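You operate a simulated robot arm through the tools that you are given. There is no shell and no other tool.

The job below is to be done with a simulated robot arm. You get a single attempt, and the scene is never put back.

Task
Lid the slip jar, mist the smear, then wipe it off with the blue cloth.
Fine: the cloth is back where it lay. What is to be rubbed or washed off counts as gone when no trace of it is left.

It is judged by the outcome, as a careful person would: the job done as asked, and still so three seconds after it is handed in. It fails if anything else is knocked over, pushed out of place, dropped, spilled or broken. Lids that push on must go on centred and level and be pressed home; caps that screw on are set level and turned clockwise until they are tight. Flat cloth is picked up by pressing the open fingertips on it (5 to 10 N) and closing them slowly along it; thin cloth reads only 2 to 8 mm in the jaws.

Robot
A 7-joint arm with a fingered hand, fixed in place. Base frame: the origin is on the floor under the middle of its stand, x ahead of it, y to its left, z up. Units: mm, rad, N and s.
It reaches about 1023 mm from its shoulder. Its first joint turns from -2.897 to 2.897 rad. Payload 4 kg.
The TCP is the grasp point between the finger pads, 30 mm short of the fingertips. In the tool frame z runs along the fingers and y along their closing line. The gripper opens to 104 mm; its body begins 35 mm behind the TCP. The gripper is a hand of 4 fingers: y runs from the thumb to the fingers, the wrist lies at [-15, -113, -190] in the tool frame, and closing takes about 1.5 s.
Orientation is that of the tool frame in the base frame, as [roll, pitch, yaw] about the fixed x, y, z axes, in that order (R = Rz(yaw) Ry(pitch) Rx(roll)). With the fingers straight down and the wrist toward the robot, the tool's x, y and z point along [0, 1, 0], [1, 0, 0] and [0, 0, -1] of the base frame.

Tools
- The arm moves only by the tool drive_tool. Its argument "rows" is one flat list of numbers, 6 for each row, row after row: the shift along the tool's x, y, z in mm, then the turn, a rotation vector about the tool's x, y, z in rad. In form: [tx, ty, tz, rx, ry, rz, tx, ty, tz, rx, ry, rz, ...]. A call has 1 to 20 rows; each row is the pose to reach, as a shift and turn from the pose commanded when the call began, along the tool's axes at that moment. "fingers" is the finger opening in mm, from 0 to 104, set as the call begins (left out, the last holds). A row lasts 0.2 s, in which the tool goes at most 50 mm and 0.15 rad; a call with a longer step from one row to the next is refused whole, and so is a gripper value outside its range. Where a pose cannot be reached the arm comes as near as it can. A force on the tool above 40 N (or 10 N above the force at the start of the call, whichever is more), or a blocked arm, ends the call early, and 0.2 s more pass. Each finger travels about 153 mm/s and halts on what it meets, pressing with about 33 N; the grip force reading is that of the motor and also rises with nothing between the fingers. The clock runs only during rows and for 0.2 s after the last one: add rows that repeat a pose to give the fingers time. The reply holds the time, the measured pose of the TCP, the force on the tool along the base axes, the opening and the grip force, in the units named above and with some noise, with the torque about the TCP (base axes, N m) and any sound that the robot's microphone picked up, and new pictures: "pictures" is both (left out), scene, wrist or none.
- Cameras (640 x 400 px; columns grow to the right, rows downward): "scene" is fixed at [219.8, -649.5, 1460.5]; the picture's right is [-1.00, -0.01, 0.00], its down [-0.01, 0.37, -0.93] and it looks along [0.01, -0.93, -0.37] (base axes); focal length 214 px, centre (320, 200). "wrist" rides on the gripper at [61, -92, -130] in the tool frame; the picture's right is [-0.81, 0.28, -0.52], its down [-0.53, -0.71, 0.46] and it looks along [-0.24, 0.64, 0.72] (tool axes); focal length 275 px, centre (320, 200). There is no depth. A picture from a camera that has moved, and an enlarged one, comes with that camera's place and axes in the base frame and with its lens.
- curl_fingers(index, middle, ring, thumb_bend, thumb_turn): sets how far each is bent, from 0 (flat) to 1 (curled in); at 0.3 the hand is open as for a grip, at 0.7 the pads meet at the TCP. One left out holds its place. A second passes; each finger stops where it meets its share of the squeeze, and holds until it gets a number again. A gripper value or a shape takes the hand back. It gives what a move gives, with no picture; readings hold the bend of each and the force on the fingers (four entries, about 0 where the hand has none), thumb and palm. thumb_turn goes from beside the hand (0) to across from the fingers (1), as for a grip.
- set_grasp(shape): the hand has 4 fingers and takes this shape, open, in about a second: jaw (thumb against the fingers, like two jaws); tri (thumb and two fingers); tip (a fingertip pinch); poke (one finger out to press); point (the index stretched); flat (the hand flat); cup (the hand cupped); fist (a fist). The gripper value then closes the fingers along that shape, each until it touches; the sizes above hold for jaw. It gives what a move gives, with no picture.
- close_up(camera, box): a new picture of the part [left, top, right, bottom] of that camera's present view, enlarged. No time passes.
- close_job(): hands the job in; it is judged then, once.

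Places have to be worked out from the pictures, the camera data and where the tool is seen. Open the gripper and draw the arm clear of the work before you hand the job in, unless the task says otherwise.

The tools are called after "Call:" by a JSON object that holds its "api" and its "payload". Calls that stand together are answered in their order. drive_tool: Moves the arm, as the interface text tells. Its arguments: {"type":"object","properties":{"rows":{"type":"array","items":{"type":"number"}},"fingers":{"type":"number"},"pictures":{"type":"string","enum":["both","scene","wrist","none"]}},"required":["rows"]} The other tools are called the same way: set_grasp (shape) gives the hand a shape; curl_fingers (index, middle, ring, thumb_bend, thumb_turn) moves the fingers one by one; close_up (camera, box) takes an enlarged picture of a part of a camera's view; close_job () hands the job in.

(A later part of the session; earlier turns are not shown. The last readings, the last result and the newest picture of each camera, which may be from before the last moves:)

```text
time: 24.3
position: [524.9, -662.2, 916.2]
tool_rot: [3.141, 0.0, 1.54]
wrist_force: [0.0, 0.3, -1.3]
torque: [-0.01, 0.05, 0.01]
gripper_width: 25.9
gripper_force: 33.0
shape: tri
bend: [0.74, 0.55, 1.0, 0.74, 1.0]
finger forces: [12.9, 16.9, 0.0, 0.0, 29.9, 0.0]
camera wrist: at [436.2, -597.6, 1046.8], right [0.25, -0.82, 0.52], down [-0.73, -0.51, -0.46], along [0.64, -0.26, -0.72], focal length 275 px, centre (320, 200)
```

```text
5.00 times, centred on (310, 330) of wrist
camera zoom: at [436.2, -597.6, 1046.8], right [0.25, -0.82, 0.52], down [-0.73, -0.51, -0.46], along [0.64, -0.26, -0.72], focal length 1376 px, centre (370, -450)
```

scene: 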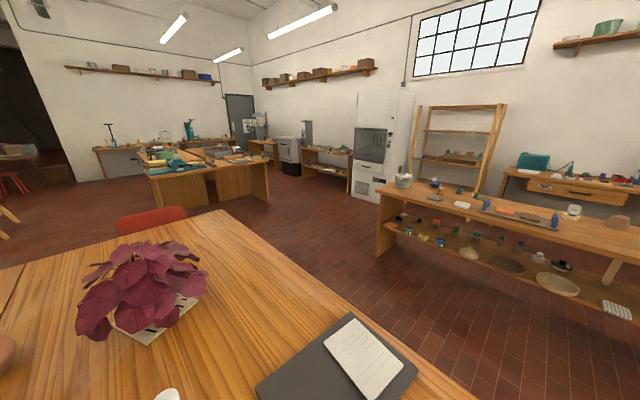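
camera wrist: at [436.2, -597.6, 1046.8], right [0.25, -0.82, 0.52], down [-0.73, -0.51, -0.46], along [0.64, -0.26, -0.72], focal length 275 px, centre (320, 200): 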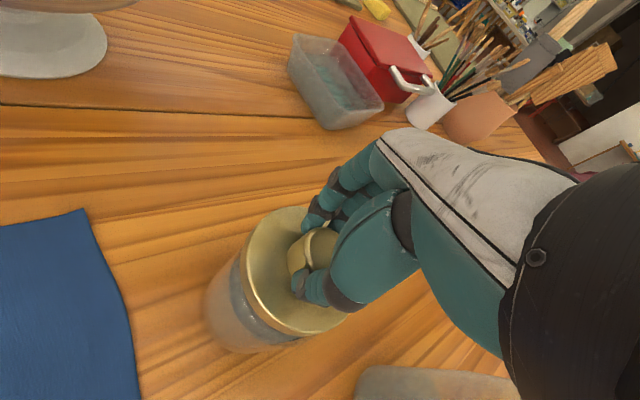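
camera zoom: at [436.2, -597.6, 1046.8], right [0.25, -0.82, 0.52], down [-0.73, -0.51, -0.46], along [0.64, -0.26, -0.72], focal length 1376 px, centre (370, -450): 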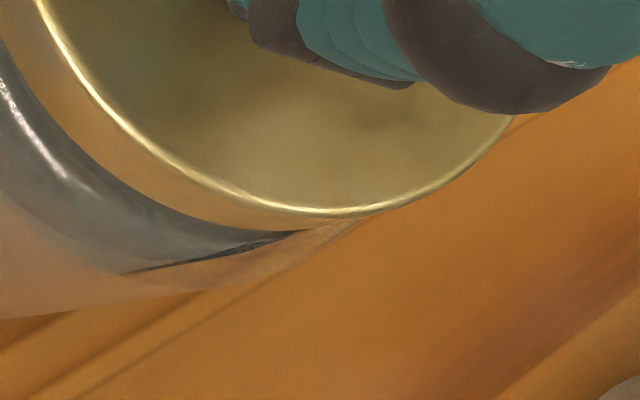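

The lid seems about 3 mm off toward the upper left in this view. I turn back by +0.9 rad at this height and take the same high-zoom measurements from the other direction.

Call:
{"api": "drive_tool", "payload": {"rows": [0, 0, 0, 0, 0, 0.13, 0, 0, 0, 0, 0, 0.26, 0, 0, 0, 0, 0, 0.39, 0, 0, 0, 0, 0, 0.52, 0, 0, 0, 0, 0, 0.65, 0, 0, 0, 0, 0, 0.78, 0, 0, 0, 0, 0, 0.9, 0, 0, 0, 0, 0, 0.9, 0, 0, 0, 0, 0, 0.9], "pictures": "wrist"}}

Call:
{"api": "close_up", "payload": {"camera": "wrist", "box": [200, 220, 280, 290]}}

Call:
{"api": "close_up", "payload": {"camera": "wrist", "box": [250, 290, 370, 370]}}

```text
time: 26.3
position: [524.8, -661.7, 915.1]
tool_rot: [-3.136, -0.001, 0.666]
wrist_force: [-0.6, -0.5, -0.1]
torque: [-0.02, 0.0, 0.01]
gripper_width: 25.9
gripper_force: 32.1
shape: tri
bend: [0.74, 0.55, 1.0, 0.74, 1.0]
finger forces: [12.3, 17.2, 0.0, 0.0, 29.9, 0.0]
camera wrist: at [517.1, -551.7, 1047.1], right [-0.47, -0.72, 0.52], down [-0.86, 0.23, -0.45], along [0.21, -0.65, -0.73], focal length 275 px, centre (320, 200)
```

wrist: 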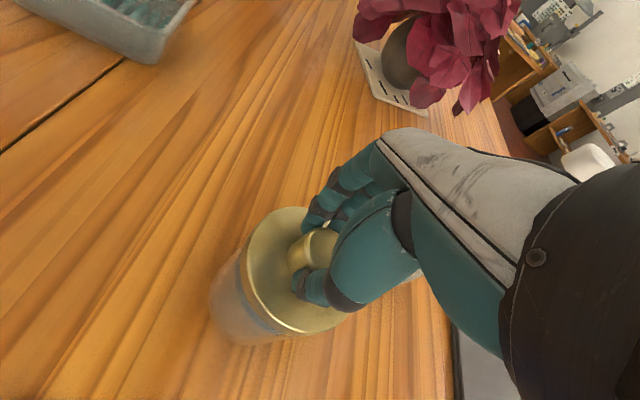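

```text
5.71 times, centred on (240, 255) of wrist
camera zoom: at [517.1, -551.7, 1047.1], right [-0.47, -0.72, 0.52], down [-0.86, 0.23, -0.45], along [0.21, -0.65, -0.73], focal length 1573 px, centre (777, -114)
```

zoom: 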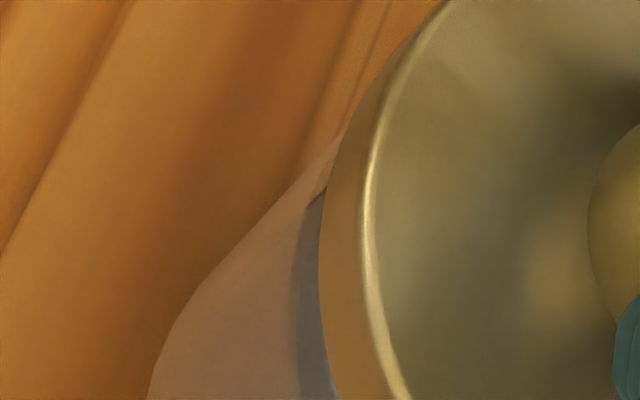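

```text
5.00 times, centred on (310, 330) of wrist
camera zoom: at [517.1, -551.7, 1047.1], right [-0.47, -0.72, 0.52], down [-0.86, 0.23, -0.45], along [0.21, -0.65, -0.73], focal length 1376 px, centre (370, -450)
```

zoom: 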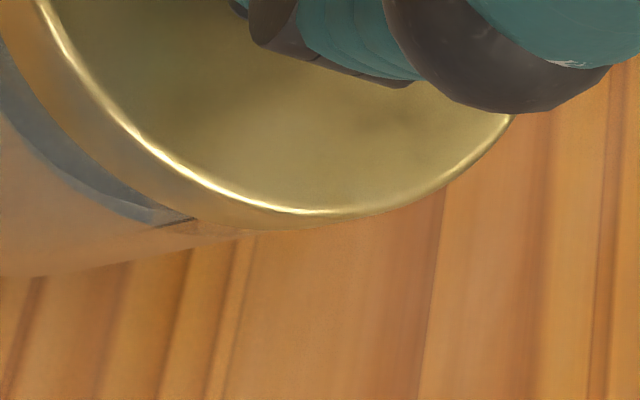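

From this side the lid is centred across the view; the other view says it should go about 4 mm toward -y. I shift by about (+0.5, -4) mm and turn to the second view to re-measure.

Call:
{"api": "drive_tool", "payload": {"rows": [-1, 2, 0, 0, 0, 0, -2, 3.5, 0, 0, 0, 0, -2, 3.5, 0, 0, 0, 0, -2, 3.5, 0, 0, 0, 0], "pictures": "none"}}

Call:
{"api": "close_up", "payload": {"camera": "wrist", "box": [200, 180, 360, 360]}}

Call:
{"api": "drive_tool", "payload": {"rows": [0, 0, 0, 0, 0, -0.13, 0, 0, 0, 0, 0, -0.26, 0, 0, 0, 0, 0, -0.39, 0, 0, 0, 0, 0, -0.52, 0, 0, 0, 0, 0, -0.65, 0, 0, 0, 0, 0, -0.78, 0, 0, 0, 0, 0, -0.9, 0, 0, 0, 0, 0, -0.9, 0, 0, 0, 0, 0, -0.9], "pictures": "wrist"}}

Call:
{"api": "close_up", "payload": {"camera": "wrist", "box": [200, 220, 280, 290]}}

Call:
{"api": "close_up", "payload": {"camera": "wrist", "box": [250, 290, 370, 370]}}

```text
time: 27.3
position: [525.4, -667.3, 917.1]
tool_rot: [-3.141, 0.001, 0.64]
wrist_force: [0.1, 0.4, -1.4]
torque: [0.03, -0.02, -0.01]
gripper_width: 25.8
gripper_force: 33.7
shape: tri
bend: [0.74, 0.55, 1.0, 0.74, 1.0]
finger forces: [12.1, 17.3, 0.0, 0.0, 29.8, 0.0]
```

```text
2.22 times, centred on (280, 270) of wrist
camera zoom: at [520.2, -555.8, 1047.1], right [-0.49, -0.71, 0.52], down [-0.85, 0.25, -0.46], along [0.19, -0.66, -0.72], focal length 612 px, centre (409, 44)
```

zoom: 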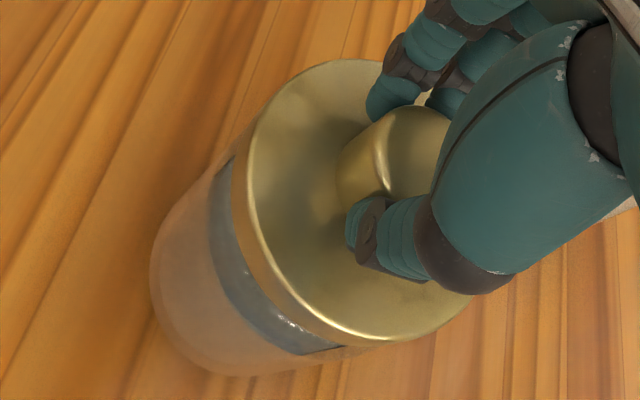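

```text
time: 29.3
position: [524.9, -666.7, 916.2]
tool_rot: [-3.141, -0.001, 1.54]
wrist_force: [-0.3, 0.4, -0.8]
torque: [0.04, 0.0, -0.02]
gripper_width: 25.7
gripper_force: 33.0
shape: tri
bend: [0.74, 0.55, 1.0, 0.74, 1.0]
finger forces: [11.9, 17.4, 0.0, 0.0, 29.9, 0.0]
camera wrist: at [436.4, -602.2, 1046.9], right [0.25, -0.82, 0.52], down [-0.73, -0.51, -0.46], along [0.64, -0.26, -0.72], focal length 275 px, centre (320, 200)
```

wrist: 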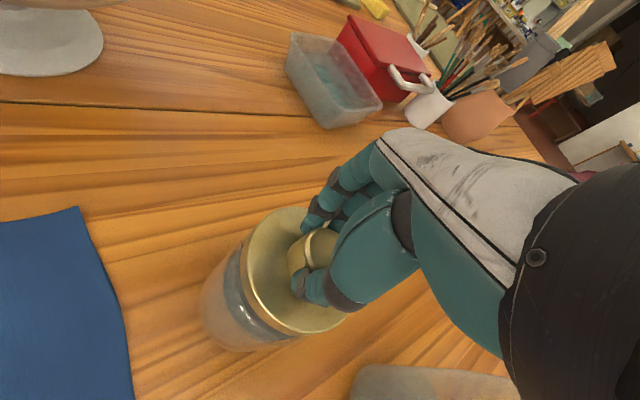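

```text
5.71 times, centred on (240, 255) of wrist
camera zoom: at [436.4, -602.2, 1046.9], right [0.25, -0.82, 0.52], down [-0.73, -0.51, -0.46], along [0.64, -0.26, -0.72], focal length 1573 px, centre (777, -114)
```

zoom: 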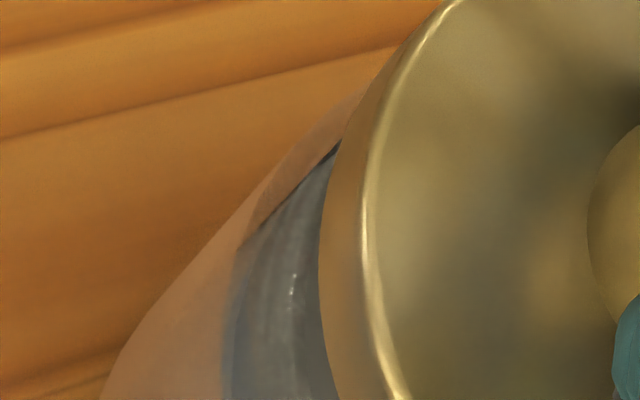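

```text
5.00 times, centred on (310, 330) of wrist
camera zoom: at [436.4, -602.2, 1046.9], right [0.25, -0.82, 0.52], down [-0.73, -0.51, -0.46], along [0.64, -0.26, -0.72], focal length 1376 px, centre (370, -450)
```

zoom: 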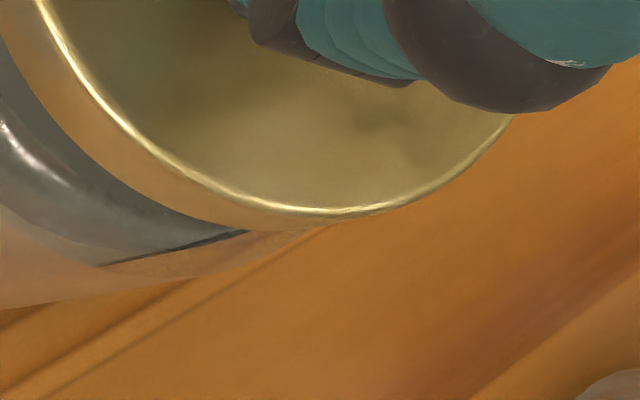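

Now both views are balanced within a millimetre. I lower slowly from this pose, 1–2 mm per row, watching for contact.

Call:
{"api": "drive_tool", "payload": {"rows": [0.3, -0.6, 2, 0, 0, 0, 0.3, -0.6, 4, 0, 0, 0, 0.3, -0.6, 6, 0, 0, 0, 0.3, -0.6, 8, 0, 0, 0, 0.3, -0.6, 10, 0, 0, 0, 0.3, -0.6, 10, 0, 0, 0], "pictures": "none"}}

Call:
{"api": "close_up", "payload": {"camera": "wrist", "box": [200, 190, 360, 370]}}

```text
time: 30.7
position: [524.8, -666.3, 906.9]
tool_rot: [-3.14, 0.0, 1.543]
wrist_force: [-0.6, -0.1, -1.4]
torque: [0.0, 0.01, 0.0]
gripper_width: 25.8
gripper_force: 33.1
shape: tri
bend: [0.74, 0.55, 1.0, 0.74, 1.0]
finger forces: [11.8, 17.5, 0.0, 0.0, 29.9, 0.1]
```

```text
2.22 times, centred on (280, 280) of wrist
camera zoom: at [435.8, -601.7, 1037.2], right [0.25, -0.82, 0.52], down [-0.73, -0.51, -0.46], along [0.64, -0.26, -0.72], focal length 612 px, centre (409, 22)
```

zoom: 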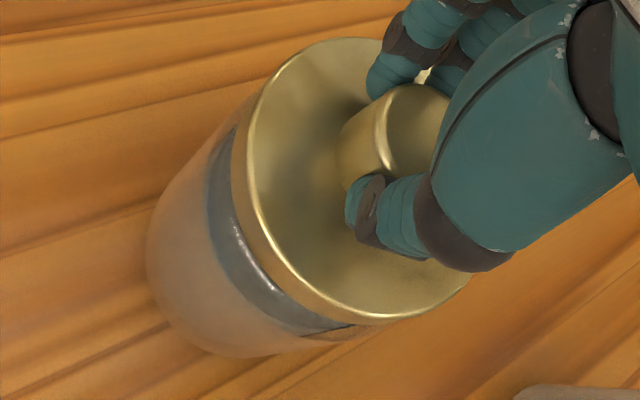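

No contact yet at z 907; the jar shows evenly on both sides. I continue down slowly.

Call:
{"api": "drive_tool", "payload": {"rows": [0, 0, 2, 0, 0, 0, 0, 0, 4, 0, 0, 0, 0, 0, 6, 0, 0, 0, 0, 0, 8, 0, 0, 0, 0, 0, 10, 0, 0, 0, 0, 0, 10, 0, 0, 0], "pictures": "none"}}

Call:
{"api": "close_up", "payload": {"camera": "wrist", "box": [200, 190, 360, 370]}}

```text
time: 32.1
position: [525.2, -665.8, 899.2]
tool_rot: [3.14, 0.001, 1.542]
wrist_force: [-2.2, 4.4, 34.1]
torque: [0.04, -0.27, 0.06]
gripper_width: 28.0
gripper_force: 33.4
shape: tri
bend: [0.75, 0.55, 1.0, 0.74, 1.0]
finger forces: [16.2, 22.8, 0.1, 0.0, 36.9, 0.1]
```

```text
2.22 times, centred on (280, 280) of wrist
camera zoom: at [435.3, -600.6, 1029.0], right [0.25, -0.82, 0.52], down [-0.73, -0.51, -0.46], along [0.64, -0.26, -0.72], focal length 612 px, centre (409, 22)
```

zoom: 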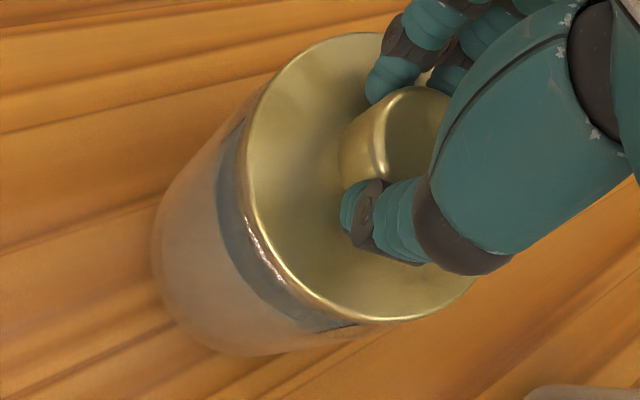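

Contact at z 899 with 34 N upward. I look closely at how the lid sits on the rim.

Call:
{"api": "close_up", "payload": {"camera": "wrist", "box": [220, 200, 300, 300]}}

Call:
{"api": "close_up", "payload": {"camera": "wrist", "box": [250, 280, 370, 360]}}

```text
4.00 times, centred on (260, 250) of wrist
camera zoom: at [435.3, -600.6, 1029.0], right [0.25, -0.82, 0.52], down [-0.73, -0.51, -0.46], along [0.64, -0.26, -0.72], focal length 1101 px, centre (560, 0)
```

zoom: 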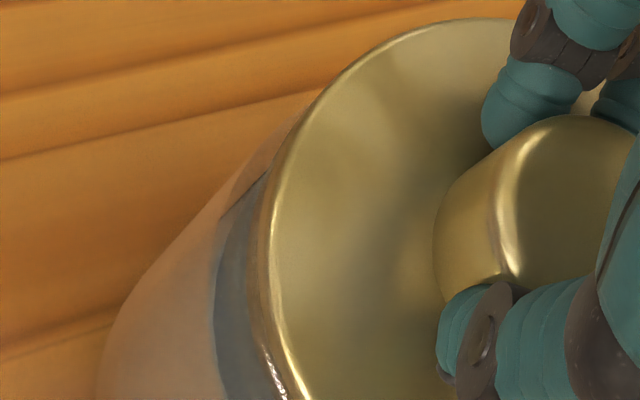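

```text
5.00 times, centred on (310, 320) of wrist
camera zoom: at [435.3, -600.6, 1029.0], right [0.25, -0.82, 0.52], down [-0.73, -0.51, -0.46], along [0.64, -0.26, -0.72], focal length 1376 px, centre (370, -400)
```

zoom: 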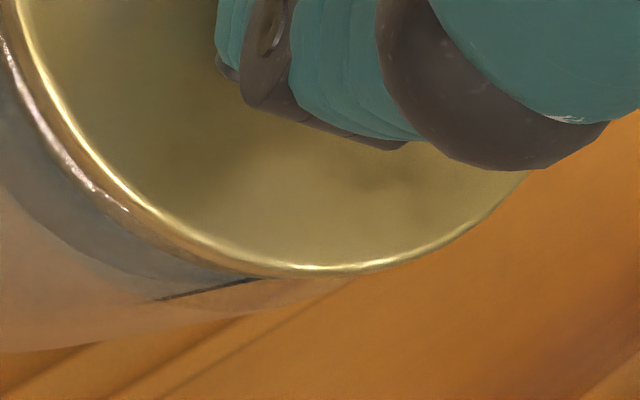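

The lid's lower edge now meets the glass rim and takes load. I press down another 3 mm in small steps to see whether it slides home.

Call:
{"api": "drive_tool", "payload": {"rows": [0, 0, 1, 0, 0, 0, 0, 0, 2, 0, 0, 0, 0, 0, 3, 0, 0, 0, 0, 0, 3, 0, 0, 0], "pictures": "none"}}

Call:
{"api": "close_up", "payload": {"camera": "wrist", "box": [200, 190, 360, 370]}}

```text
time: 32.7
position: [526.3, -666.2, 899.6]
tool_rot: [3.136, 0.004, 1.541]
wrist_force: [-5.1, 7.3, 23.4]
torque: [0.11, -0.06, 0.04]
gripper_width: 28.5
gripper_force: 33.5
shape: tri
bend: [0.75, 0.55, 1.0, 0.74, 1.0]
finger forces: [15.7, 18.3, 0.0, 0.1, 35.0, 0.0]
stopped in row 3: the force on the tool passed its limit at 45 N (the readings are from after the stop); the commanded pose is now the measured one
```

```text
2.22 times, centred on (280, 280) of wrist
camera zoom: at [436.0, -600.9, 1029.0], right [0.25, -0.82, 0.52], down [-0.73, -0.51, -0.46], along [0.64, -0.27, -0.72], focal length 612 px, centre (409, 22)
```

zoom: 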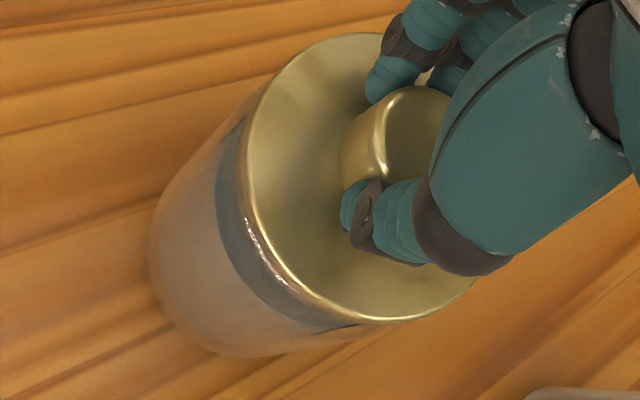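

It holds at 45 N without sinking further. I release the knob gently and rise a little to see how the lid sits.

Call:
{"api": "drive_tool", "payload": {"rows": [0, 0, 0, 0, 0, 0, 0, 0, 0, 0, 0, 0, 0, 0, 0, 0, 0, 0, 0, 0, 0, 0, 0, 0], "fingers": 62, "pictures": "none"}}

Call:
{"api": "drive_tool", "payload": {"rows": [0, 0, -15, 0, 0, 0, 0, 0, -40, 0, 0, 0, 0, 0, -80, 0, 0, 0, 0, 0, -120, 0, 0, 0, 0, 0, -120, 0, 0, 0], "pictures": "wrist"}}

Call:
{"api": "close_up", "payload": {"camera": "wrist", "box": [180, 220, 340, 380]}}

```text
time: 33.7
position: [525.5, -665.4, 897.9]
tool_rot: [3.139, 0.003, 1.539]
wrist_force: [-3.9, 1.2, 25.9]
torque: [0.01, -0.71, 0.04]
gripper_width: 57.5
gripper_force: 0.1
shape: tri
bend: [0.75, 0.42, 0.99, 0.65, 1.0]
finger forces: [16.5, 10.7, 0.0, 0.0, 0.0, 0.1]
```

```text
time: 34.9
position: [525.2, -666.5, 1016.5]
tool_rot: [3.14, 0.002, 1.541]
wrist_force: [-0.1, -0.2, -0.9]
torque: [-0.01, -0.03, 0.01]
gripper_width: 61.6
gripper_force: 0.0
shape: tri
bend: [0.74, 0.41, 0.99, 0.65, 1.0]
finger forces: [0.1, 0.1, 0.1, 0.1, 0.1, 0.0]
camera wrist: at [435.6, -600.9, 1146.7], right [0.25, -0.82, 0.52], down [-0.73, -0.51, -0.46], along [0.64, -0.26, -0.72], focal length 275 px, centre (320, 200)
```

wrist: 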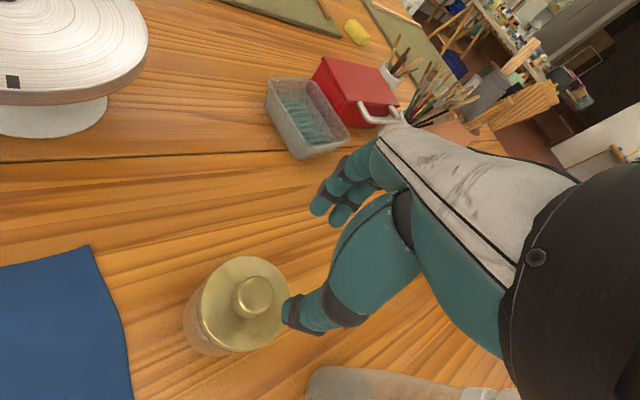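

```text
2.50 times, centred on (260, 300) of wrist
camera zoom: at [435.6, -600.9, 1146.7], right [0.25, -0.82, 0.52], down [-0.73, -0.51, -0.46], along [0.64, -0.26, -0.72], focal length 688 px, centre (470, -50)
```

zoom: 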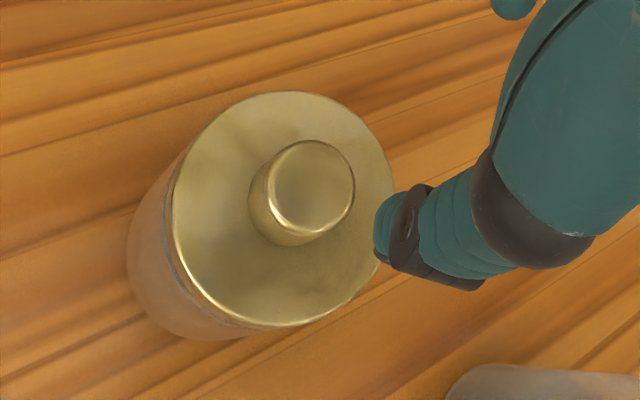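

The lid sits on the jar. I swing to a lower viewpoint on the other side to judge whether it is level and seated.

Call:
{"api": "drive_tool", "payload": {"rows": [0, -25, 0, 0, 0, 0.1, 5, -55, 0, 0, 0, 0.24, 10, -85, 10, 0, 0, 0.38, 15, -115, 25, 0, 0, 0.52, 20, -145, 40, 0, 0, 0.66, 25, -176, 56, 0, 0, 0.8, 25, -176, 56, 0, 0, 0.9, 25, -176, 56, 0, 0, 0.9, 25, -176, 56, 0, 0, 0.9], "pictures": "wrist"}}

Call:
{"api": "close_up", "payload": {"camera": "wrist", "box": [150, 70, 310, 190]}}

```text
time: 36.9
position: [350.3, -635.4, 960.4]
tool_rot: [3.138, -0.001, 0.641]
wrist_force: [0.8, 0.8, 0.6]
torque: [0.02, -0.01, 0.0]
gripper_width: 61.5
gripper_force: 0.0
shape: tri
bend: [0.74, 0.41, 0.99, 0.65, 1.0]
finger forces: [0.0, 0.0, 0.0, 0.1, 0.0, 0.1]
camera wrist: at [345.0, -525.0, 1090.0], right [-0.49, -0.7, 0.52], down [-0.85, 0.25, -0.46], along [0.19, -0.66, -0.72], focal length 275 px, centre (320, 200)
```

wrist: 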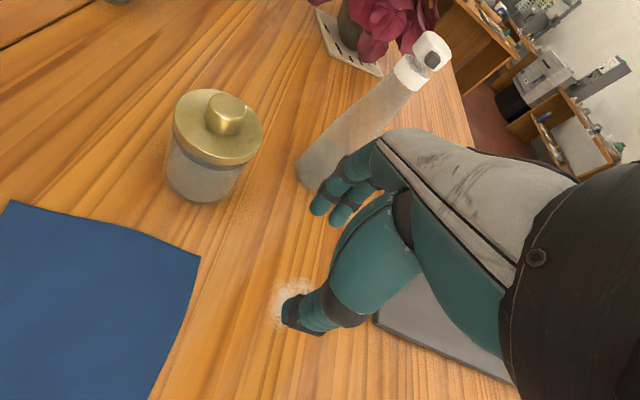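

```text
3.33 times, centred on (230, 130) of wrist
camera zoom: at [345.0, -525.0, 1090.0], right [-0.49, -0.7, 0.52], down [-0.85, 0.25, -0.46], along [0.19, -0.66, -0.72], focal length 918 px, centre (620, 433)
```

zoom: 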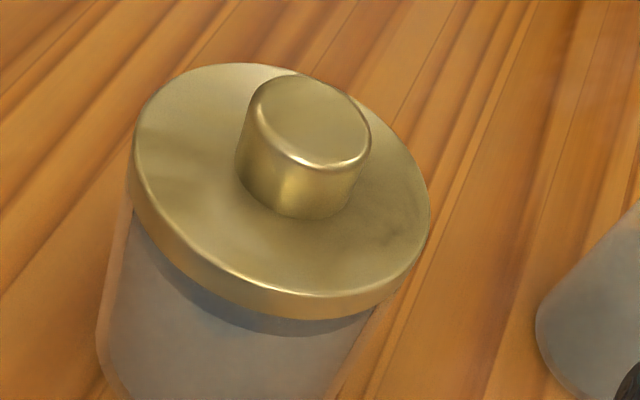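

The lid looks level and centred on the jar. I zoom on the joint between lid and glass.

Call:
{"api": "close_up", "payload": {"camera": "wrist", "box": [160, 110, 220, 180]}}

Call:
{"api": "close_up", "payload": {"camera": "wrist", "box": [210, 130, 280, 200]}}

```text
5.71 times, centred on (190, 145) of wrist
camera zoom: at [345.0, -525.0, 1090.0], right [-0.49, -0.7, 0.52], down [-0.85, 0.25, -0.46], along [0.19, -0.66, -0.72], focal length 1573 px, centre (1063, 514)
```

zoom: 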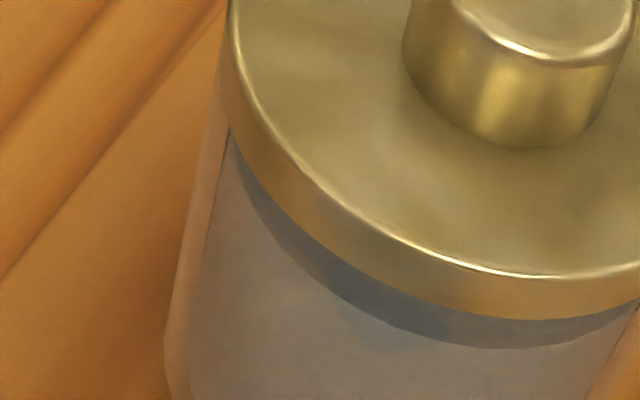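

```text
5.71 times, centred on (245, 165) of wrist
camera zoom: at [345.0, -525.0, 1090.0], right [-0.49, -0.7, 0.52], down [-0.85, 0.25, -0.46], along [0.19, -0.66, -0.72], focal length 1573 px, centre (749, 400)
```

zoom: 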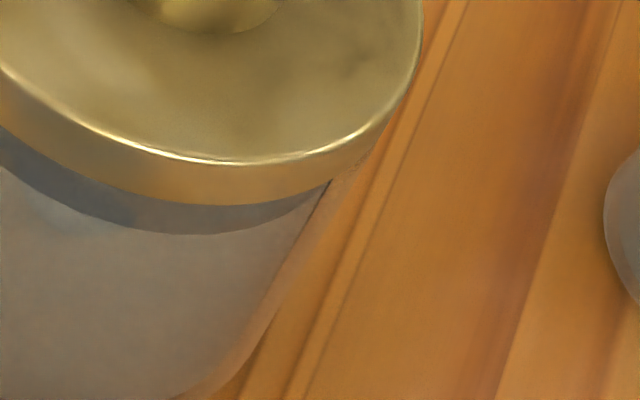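

The lid sits level with even overlap. To be sure it is pressed home I close the fingertips together and will press straight down on the knob's top; first I move above it.

Call:
{"api": "set_grasp", "payload": {"shape": "jaw"}}

Call:
{"api": "drive_tool", "payload": {"rows": [0, 0, -20, 0, 0, 0, 30, 32, -20, 0, 0, 0, 60, 64, -20, 0, 0, 0, 90, 96, -20, 0, 0, 0, 119, 128, -20, 0, 0, 0, 119, 128, -20, 0, 0, 0, 119, 128, -20, 0, 0, 0], "fingers": 0, "pictures": "wrist"}}

Call:
{"api": "close_up", "payload": {"camera": "wrist", "box": [200, 160, 400, 360]}}

```text
time: 37.8
position: [349.5, -636.1, 959.8]
tool_rot: [3.139, -0.001, 0.64]
wrist_force: [-0.1, -0.3, -0.1]
torque: [0.02, 0.02, 0.03]
gripper_width: 103.9
gripper_force: 0.1
shape: jaw
bend: [0.3, 0.3, 0.3, 0.3, 0.98]
finger forces: [0.0, 0.0, 0.0, 0.1, 0.0, 0.1]
```

```text
time: 39.4
position: [522.9, -669.1, 980.3]
tool_rot: [3.14, -0.003, 0.64]
wrist_force: [-0.4, -0.3, 0.0]
torque: [-0.01, 0.02, -0.02]
gripper_width: 0.1
gripper_force: 32.7
shape: jaw
bend: [0.7, 0.7, 0.7, 0.47, 1.0]
finger forces: [0.1, 0.0, 0.1, 0.1, 0.1, 0.0]
camera wrist: at [516.8, -557.3, 1110.1], right [-0.49, -0.7, 0.52], down [-0.85, 0.25, -0.46], along [0.19, -0.66, -0.72], focal length 275 px, centre (320, 200)
```

wrist: 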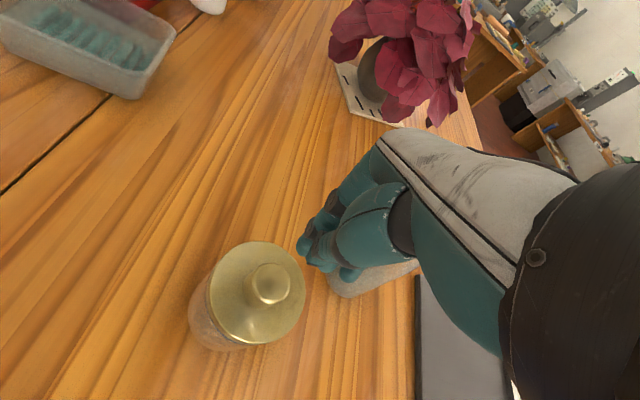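

```text
2.00 times, centred on (300, 260) of wrist
camera zoom: at [516.8, -557.3, 1110.1], right [-0.49, -0.7, 0.52], down [-0.85, 0.25, -0.46], along [0.19, -0.66, -0.72], focal length 551 px, centre (360, 80)
```

zoom: 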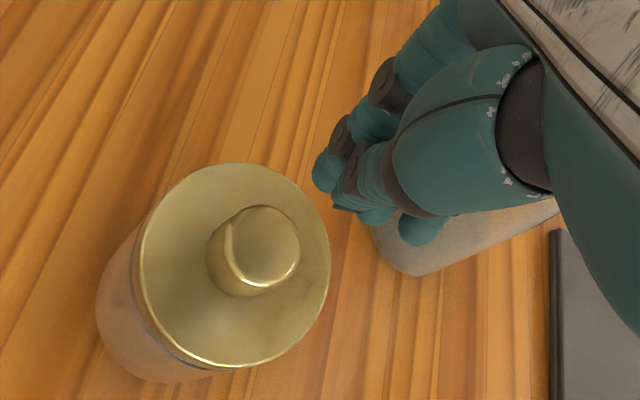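

Triangulated knob top: (523.7, -666.4, 888). I centre the closed fingertips on it and press down slowly until the force limit.

Call:
{"api": "drive_tool", "payload": {"rows": [5, -2, 20, 0, 0, 0, 5, -2, 40, 0, 0, 0, 5, -2, 55, 0, 0, 0, 5, -2, 55, 0, 0, 0], "pictures": "none"}}

Call:
{"api": "drive_tool", "payload": {"rows": [0, 0, 2, 0, 0, 0, 0, 0, 4, 0, 0, 0, 0, 0, 6, 0, 0, 0, 0, 0, 8, 0, 0, 0, 0, 0, 10, 0, 0, 0, 0, 0, 12, 0, 0, 0, 0, 0, 14, 0, 0, 0, 0, 0, 16, 0, 0, 0, 0, 0, 18, 0, 0, 0, 0, 0, 20, 0, 0, 0], "pictures": "wrist"}}

```text
time: 40.4
position: [524.7, -664.1, 924.3]
tool_rot: [3.14, -0.001, 0.64]
wrist_force: [-0.4, -0.5, 0.0]
torque: [-0.02, -0.01, 0.0]
gripper_width: 0.1
gripper_force: 33.1
shape: jaw
bend: [0.7, 0.7, 0.7, 0.47, 1.0]
finger forces: [0.0, 0.0, 0.1, 0.0, 0.0, 0.1]
```

```text
time: 41.8
position: [526.7, -665.8, 918.6]
tool_rot: [3.128, 0.0, 0.641]
wrist_force: [-1.2, 0.4, 11.7]
torque: [-0.02, 0.06, 0.01]
gripper_width: 0.1
gripper_force: 32.8
shape: jaw
bend: [0.7, 0.7, 0.7, 0.46, 1.0]
finger forces: [0.0, 0.0, 0.0, 0.1, 0.0, 0.1]
stopped in row 7: the force on the tool passed its limit at 43 N (the readings are from after the stop); the commanded pose is now the measured one
camera wrist: at [520.9, -553.1, 1048.0], right [-0.49, -0.7, 0.52], down [-0.85, 0.25, -0.46], along [0.2, -0.67, -0.72], focal length 275 px, centre (320, 200)
```

wrist: 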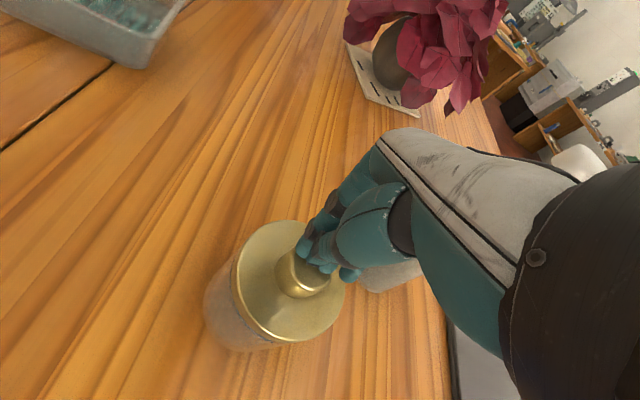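

Pressed to 43 N. I press once more in a staged way to push a little harder, keeping straight down.

Call:
{"api": "drive_tool", "payload": {"rows": [0, 0, 1.5, 0, 0, 0, 0, 0, 3, 0, 0, 0, 0, 0, 4, 0, 0, 0, 0, 0, 4, 0, 0, 0], "pictures": "none"}}

Call:
{"api": "drive_tool", "payload": {"rows": [0, 0, 1, 0, 0, 0, 0, 0, 2, 0, 0, 0, 0, 0, 3, 0, 0, 0, 0, 0, 4, 0, 0, 0], "pictures": "none"}}

```text
time: 42.5
position: [528.8, -667.4, 919.1]
tool_rot: [3.122, 0.001, 0.641]
wrist_force: [-1.8, 0.4, 12.7]
torque: [0.02, 0.03, -0.01]
gripper_width: 0.0
gripper_force: 32.4
shape: jaw
bend: [0.7, 0.7, 0.7, 0.46, 1.0]
finger forces: [0.2, 0.1, 0.1, 0.0, 0.0, 0.0]
stopped in row 3: the force on the tool passed its limit at 42 N (the readings are from after the stop); the commanded pose is now the measured one
```

```text
time: 43.3
position: [529.6, -668.7, 918.6]
tool_rot: [3.118, 0.003, 0.643]
wrist_force: [-1.7, 0.5, 13.0]
torque: [-0.03, 0.08, -0.01]
gripper_width: 0.2
gripper_force: 33.1
shape: jaw
bend: [0.7, 0.7, 0.7, 0.47, 1.0]
finger forces: [0.0, 0.0, 0.0, 0.0, 0.0, 0.0]
stopped in row 3: the force on the tool passed its limit at 43 N (the readings are from after the stop); the commanded pose is now the measured one
```

Three presses of 43 N gave no further travel, so the lid is home. I rise, restore the hand's vertical, and check the lid again.

Call:
{"api": "drive_tool", "payload": {"rows": [0, 0, -15, 0, 0, 0, 0, 0, -50, 0.024, 0, 0, 0, 0, -90, 0.024, 0, 0, -35, -30, -110, 0.024, 0, 0, -75, -60, -110, 0.024, 0, 0, -110, -90, -80, 0.024, 0, 0, -119, -128, -50, 0.024, 0, 0, -119, -128, -40, 0.024, 0, 0, -119, -128, -40, 0.024, 0, 0], "pictures": "wrist"}}

Call:
{"api": "close_up", "payload": {"camera": "wrist", "box": [150, 70, 310, 190]}}

```text
refused: row 4 steps farther than a row can; nothing moved
```

```text
3.33 times, centred on (230, 130) of wrist
camera zoom: at [522.4, -554.5, 1046.6], right [-0.49, -0.7, 0.53], down [-0.85, 0.24, -0.47], along [0.2, -0.68, -0.71], focal length 918 px, centre (620, 433)
```

zoom: 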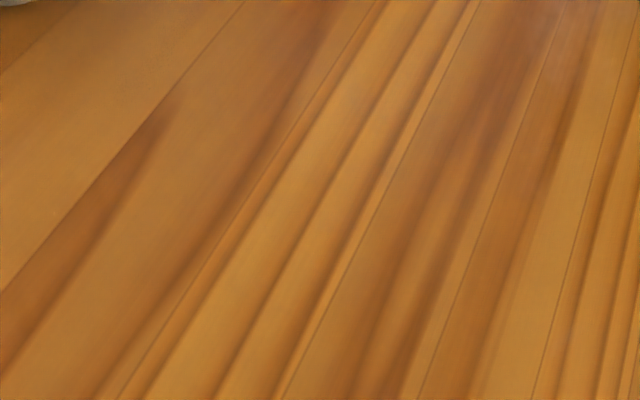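

The last call was refused because one step was too long; I repeat it with shorter steps.

Call:
{"api": "drive_tool", "payload": {"rows": [0, 0, -15, 0, 0, 0, 0, 0, -50, 0.012, 0, 0, 0, 0, -90, 0.024, 0, 0, -25, -25, -100, 0.024, 0, 0, -50, -55, -100, 0.024, 0, 0, -80, -85, -90, 0.024, 0, 0, -105, -110, -65, 0.024, 0, 0, -119, -128, -40, 0.024, 0, 0, -119, -128, -40, 0.024, 0, 0, -119, -128, -40, 0.024, 0, 0], "pictures": "wrist"}}

Call:
{"api": "close_up", "payload": {"camera": "wrist", "box": [150, 70, 310, 190]}}

```text
time: 45.5
position: [355.8, -636.9, 956.0]
tool_rot: [-3.14, 0.002, 0.642]
wrist_force: [-0.3, 0.5, -0.7]
torque: [-0.04, 0.01, -0.01]
gripper_width: 0.0
gripper_force: 33.3
shape: jaw
bend: [0.7, 0.7, 0.7, 0.47, 1.0]
finger forces: [0.1, 0.0, 0.0, 0.0, 0.0, 0.1]
camera wrist: at [352.2, -525.4, 1086.0], right [-0.48, -0.71, 0.52], down [-0.86, 0.25, -0.45], along [0.19, -0.66, -0.73], focal length 275 px, centre (320, 200)
```

wrist: 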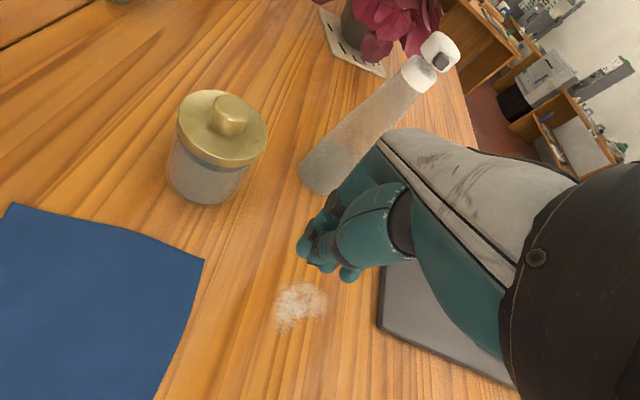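

```text
3.33 times, centred on (230, 130) of wrist
camera zoom: at [352.2, -525.4, 1086.0], right [-0.48, -0.71, 0.52], down [-0.86, 0.25, -0.45], along [0.19, -0.66, -0.73], focal length 918 px, centre (620, 433)
```

zoom: 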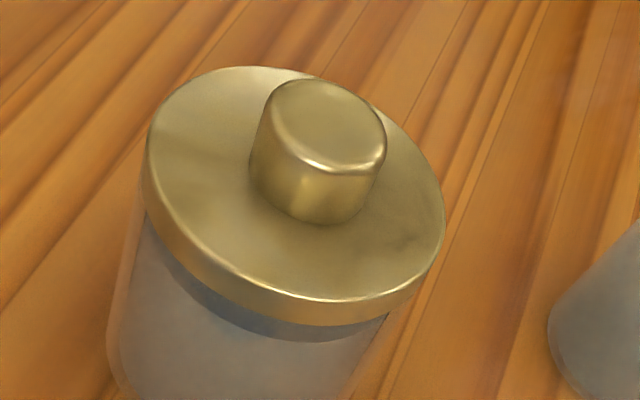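

The lid is on, level and centred. Now I study the mister's head and the smear from here.

Call:
{"api": "close_up", "payload": {"camera": "wrist", "box": [380, 20, 480, 100]}}

Call:
{"api": "close_up", "payload": {"camera": "wrist", "box": [250, 250, 380, 350]}}

```text
5.00 times, centred on (430, 60) of wrist
camera zoom: at [352.2, -525.4, 1086.0], right [-0.48, -0.71, 0.52], down [-0.86, 0.25, -0.45], along [0.19, -0.66, -0.73], focal length 1376 px, centre (-230, 900)
```

zoom: 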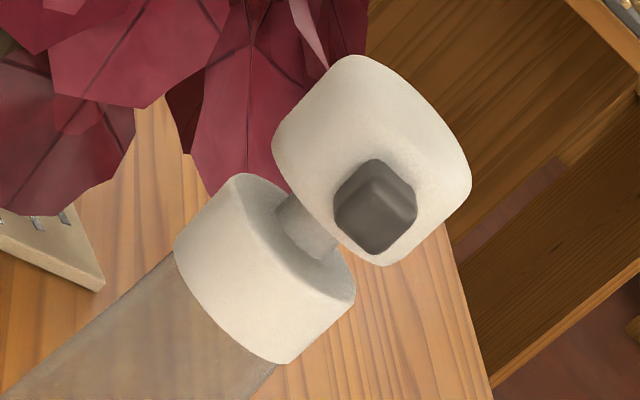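

```text
4.00 times, centred on (315, 300) of wrist
camera zoom: at [352.2, -525.4, 1086.0], right [-0.48, -0.71, 0.52], down [-0.86, 0.25, -0.45], along [0.19, -0.66, -0.73], focal length 1101 px, centre (340, -200)
```

zoom: 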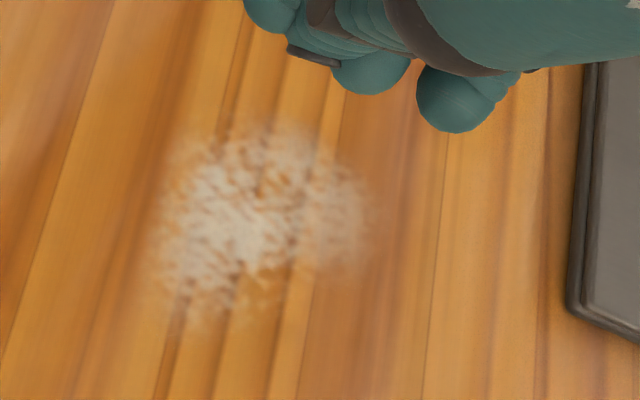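

The mister has a press-down head on a stem with a dark nozzle block facing roughly azimuth 130°, and the smear lies at azimuth about 138°, 217 mm away. I shape the hand for poking and look where the fingertip is.

Call:
{"api": "set_grasp", "payload": {"shape": "poke"}}

Call:
{"api": "close_up", "payload": {"camera": "wrist", "box": [240, 110, 440, 360]}}

```text
time: 46.4
position: [357.6, -636.2, 955.7]
tool_rot: [-3.14, 0.001, 0.642]
wrist_force: [0.3, 0.1, 0.7]
torque: [-0.04, -0.03, -0.01]
gripper_width: 0.1
gripper_force: 0.0
shape: poke
bend: [0.7, 0.7, 0.99, 1.0, 1.0]
finger forces: [0.0, 0.1, 0.0, 0.1, 0.0, 0.0]
```

```text
1.60 times, centred on (340, 235) of wrist
camera zoom: at [352.3, -525.4, 1086.1], right [-0.48, -0.71, 0.52], down [-0.86, 0.25, -0.45], along [0.19, -0.66, -0.73], focal length 440 px, centre (288, 144)
```

zoom: 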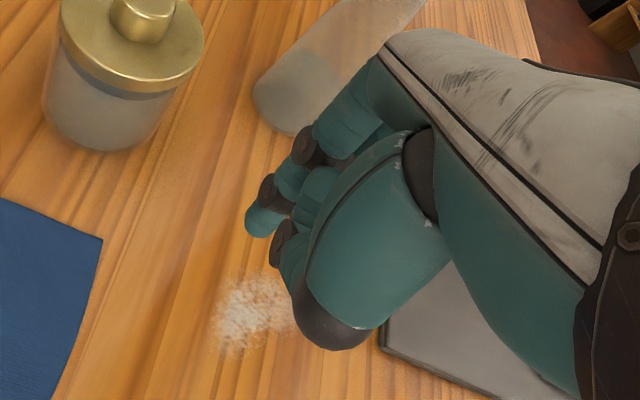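

The index and middle fingertips sit close to the TCP axis, about 30 mm beyond it. I rise to z 1100 and move over the mister's head at about (484, -853).

Call:
{"api": "drive_tool", "payload": {"rows": [0, 0, -45, 0, 0, 0, 0, 0, -90, 0, 0, 0, 0, 10, -130, 0, 0, 0, -5, 50, -144, 0, 0, 0, -10, 95, -144, 0, 0, 0, -15, 140, -144, 0, 0, 0, -20, 185, -144, 0, 0, 0, -25, 225, -144, 0, 0, 0, -28, 250, -144, 0, 0, 0, -28, 250, -144, 0, 0, 0, -28, 250, -144, 0, 0, 0], "pictures": "both"}}

Call:
{"api": "close_up", "payload": {"camera": "wrist", "box": [180, 160, 400, 380]}}

Call:
{"api": "close_up", "payload": {"camera": "scene", "box": [80, 280, 260, 400]}}

```text
time: 48.8
position: [484.7, -852.7, 1098.4]
tool_rot: [-3.137, 0.003, 0.642]
wrist_force: [0.8, -0.3, -1.5]
torque: [0.01, 0.02, 0.0]
gripper_width: 0.0
gripper_force: 0.1
shape: poke
bend: [0.7, 0.7, 0.99, 1.0, 1.0]
finger forces: [0.1, 0.1, 0.0, 0.0, 0.0, 0.0]
camera wrist: at [479.9, -741.9, 1228.9], right [-0.48, -0.71, 0.52], down [-0.86, 0.25, -0.45], along [0.19, -0.66, -0.73], focal length 275 px, centre (320, 200)
```

scene: 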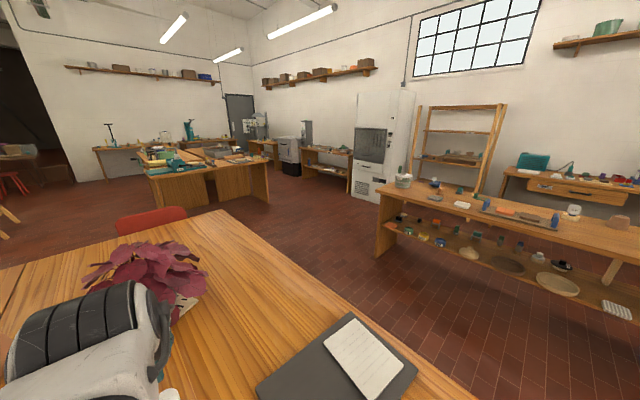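
wrist: 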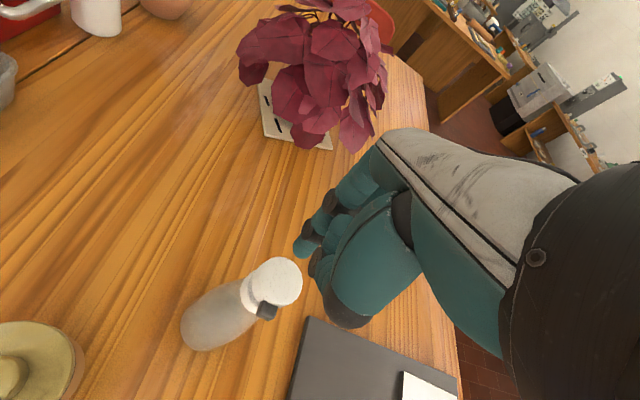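

```text
1.82 times, centred on (290, 270) of wrist
camera zoom: at [479.9, -741.9, 1228.9], right [-0.48, -0.71, 0.52], down [-0.86, 0.25, -0.45], along [0.19, -0.66, -0.73], focal length 500 px, centre (374, 73)
```

zoom: 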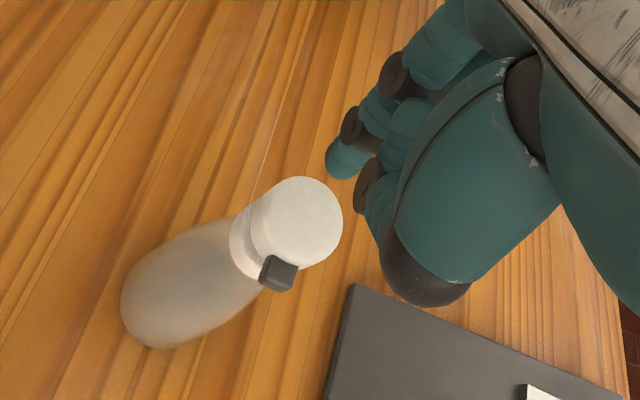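

```text
3.33 times, centred on (170, 340) of scene
camera zoom: at [219.8, -649.5, 1460.5], right [-1.0, -0.01, 0.0], down [-0.01, 0.37, -0.93], along [0.01, -0.93, -0.37], focal length 715 px, centre (820, -267)
```

zoom: 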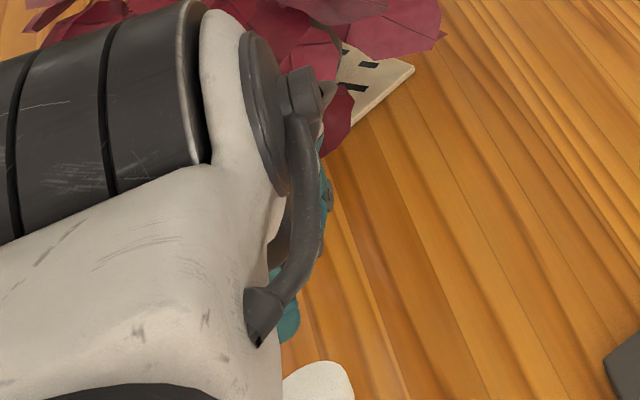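

The top view shows the nozzle facing azimuth about 140°, straight at the smear, so the bottle needs no turning. I centre the fingertips over the head and lower to just above it.

Call:
{"api": "drive_tool", "payload": {"rows": [3, -4, 10, 0, 0, 0, 5.5, -8, 20, 0, 0, 0, 5.5, -8, 28, 0, 0, 0, 5.5, -8, 28, 0, 0, 0, 5.5, -8, 28, 0, 0, 0], "pictures": "wrist"}}

Call:
{"api": "close_up", "payload": {"camera": "wrist", "box": [200, 160, 380, 340]}}

```text
time: 50.0
position: [484.2, -843.8, 1070.1]
tool_rot: [-3.139, 0.002, 0.643]
wrist_force: [0.1, 0.4, 0.2]
torque: [-0.01, 0.01, 0.01]
gripper_width: 0.1
gripper_force: 0.1
shape: poke
bend: [0.7, 0.7, 0.99, 1.0, 1.0]
finger forces: [0.1, 0.1, 0.0, 0.1, 0.1, 0.0]
camera wrist: at [479.5, -732.4, 1200.4], right [-0.48, -0.71, 0.52], down [-0.86, 0.25, -0.45], along [0.19, -0.66, -0.73], focal length 275 px, centre (320, 200)
```

wrist: 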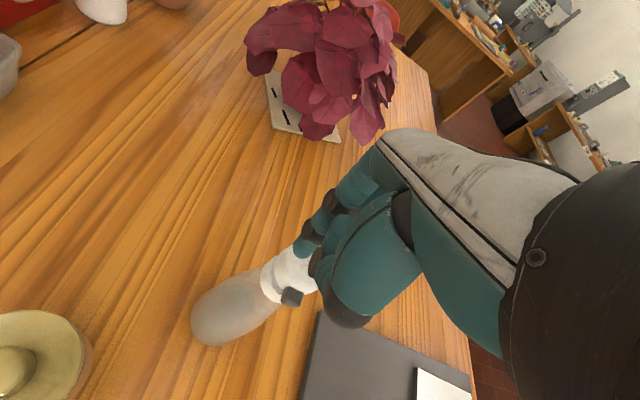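

```text
2.22 times, centred on (290, 250) of wrist
camera zoom: at [479.5, -732.4, 1200.4], right [-0.48, -0.71, 0.52], down [-0.86, 0.25, -0.45], along [0.19, -0.66, -0.73], focal length 612 px, centre (387, 89)
```

zoom: 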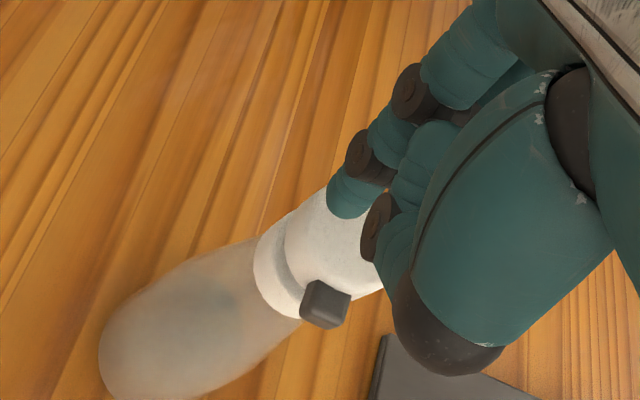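

The index and middle tips are just over the head. I lower slowly in 1.5 mm steps, watching the finger forces.

Call:
{"api": "drive_tool", "payload": {"rows": [0, 0, 2, 0, 0, 0, 0, 0, 4, 0, 0, 0, 0, 0, 6, 0, 0, 0, 0, 0, 8, 0, 0, 0, 0, 0, 10, 0, 0, 0, 0, 0, 10, 0, 0, 0], "pictures": "none"}}

```text
time: 51.4
position: [484.2, -841.9, 1060.2]
tool_rot: [-3.139, 0.002, 0.643]
wrist_force: [-0.6, 0.1, 0.7]
torque: [0.01, -0.02, -0.02]
gripper_width: 0.0
gripper_force: 0.0
shape: poke
bend: [0.7, 0.7, 0.99, 1.0, 1.0]
finger forces: [0.1, 0.0, 0.0, 0.0, 0.1, 0.1]
```

No contact yet at z 1060; I keep lowering in small steps.

Call:
{"api": "drive_tool", "payload": {"rows": [0, 0, 1.5, 0, 0, 0, 0, 0, 3, 0, 0, 0, 0, 0, 4.5, 0, 0, 0, 0, 0, 6, 0, 0, 0, 0, 0, 6, 0, 0, 0], "pictures": "wrist"}}

Call:
{"api": "close_up", "payload": {"camera": "wrist", "box": [200, 160, 380, 340]}}

```text
time: 52.6
position: [484.5, -842.4, 1054.4]
tool_rot: [-3.138, 0.002, 0.642]
wrist_force: [0.2, 0.2, -0.1]
torque: [0.0, 0.0, -0.02]
gripper_width: 0.0
gripper_force: 0.2
shape: poke
bend: [0.7, 0.7, 0.99, 1.0, 1.0]
finger forces: [0.0, 0.1, 0.1, 0.0, 0.1, 0.1]
camera wrist: at [479.2, -732.3, 1184.3], right [-0.48, -0.71, 0.52], down [-0.86, 0.25, -0.45], along [0.19, -0.66, -0.73], focal length 275 px, centre (320, 200)
```

wrist: 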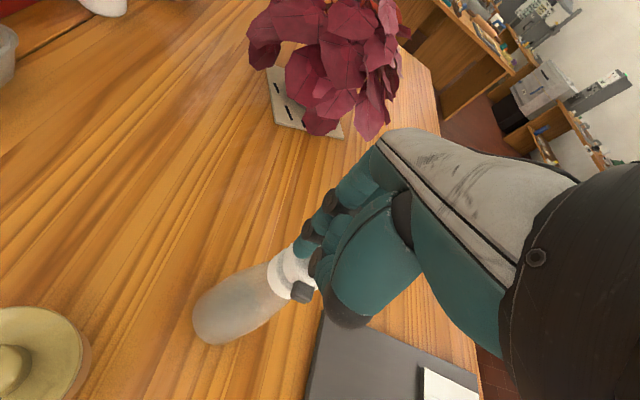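

```text
2.22 times, centred on (290, 250) of wrist
camera zoom: at [479.2, -732.3, 1184.3], right [-0.48, -0.71, 0.52], down [-0.86, 0.25, -0.45], along [0.19, -0.66, -0.73], focal length 612 px, centre (387, 89)
```

zoom: 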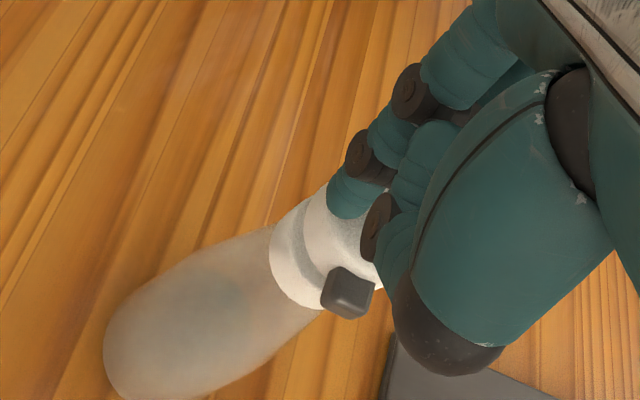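

Still no contact; I continue down up to 9 mm in 1 mm steps.

Call:
{"api": "drive_tool", "payload": {"rows": [0, 0, 1, 0, 0, 0, 0, 0, 2, 0, 0, 0, 0, 0, 3, 0, 0, 0, 0, 0, 4, 0, 0, 0, 0, 0, 5, 0, 0, 0, 0, 0, 6, 0, 0, 0, 0, 0, 7, 0, 0, 0, 0, 0, 8, 0, 0, 0, 0, 0, 9, 0, 0, 0], "pictures": "wrist"}}

Call:
{"api": "close_up", "payload": {"camera": "wrist", "box": [200, 160, 380, 340]}}

```text
time: 54.6
position: [484.5, -843.7, 1046.4]
tool_rot: [-3.14, 0.001, 0.645]
wrist_force: [0.0, -1.0, 3.2]
torque: [0.01, 0.08, 0.0]
gripper_width: 0.2
gripper_force: 0.1
shape: poke
bend: [0.7, 0.7, 0.99, 1.0, 1.0]
finger forces: [0.1, 3.3, 0.0, 0.1, 0.1, 0.0]
heard: click
camera wrist: at [479.1, -732.5, 1175.7], right [-0.48, -0.71, 0.52], down [-0.86, 0.25, -0.45], along [0.19, -0.66, -0.73], focal length 275 px, centre (320, 200)
```

wrist: 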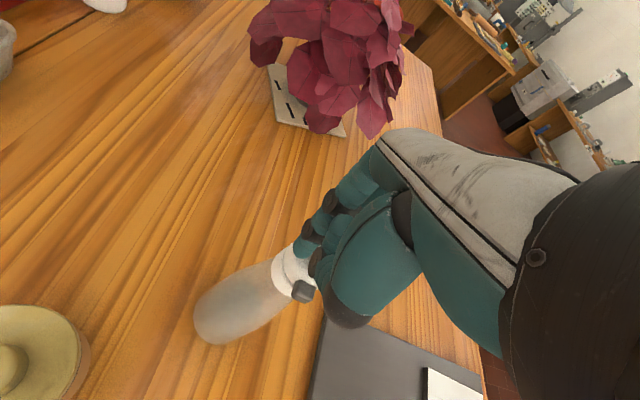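

```text
2.22 times, centred on (290, 250) of wrist
camera zoom: at [479.1, -732.5, 1175.7], right [-0.48, -0.71, 0.52], down [-0.86, 0.25, -0.45], along [0.19, -0.66, -0.73], focal length 612 px, centre (387, 89)
```

zoom: 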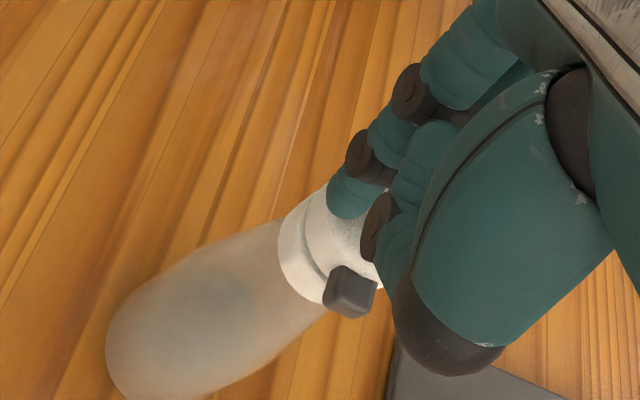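

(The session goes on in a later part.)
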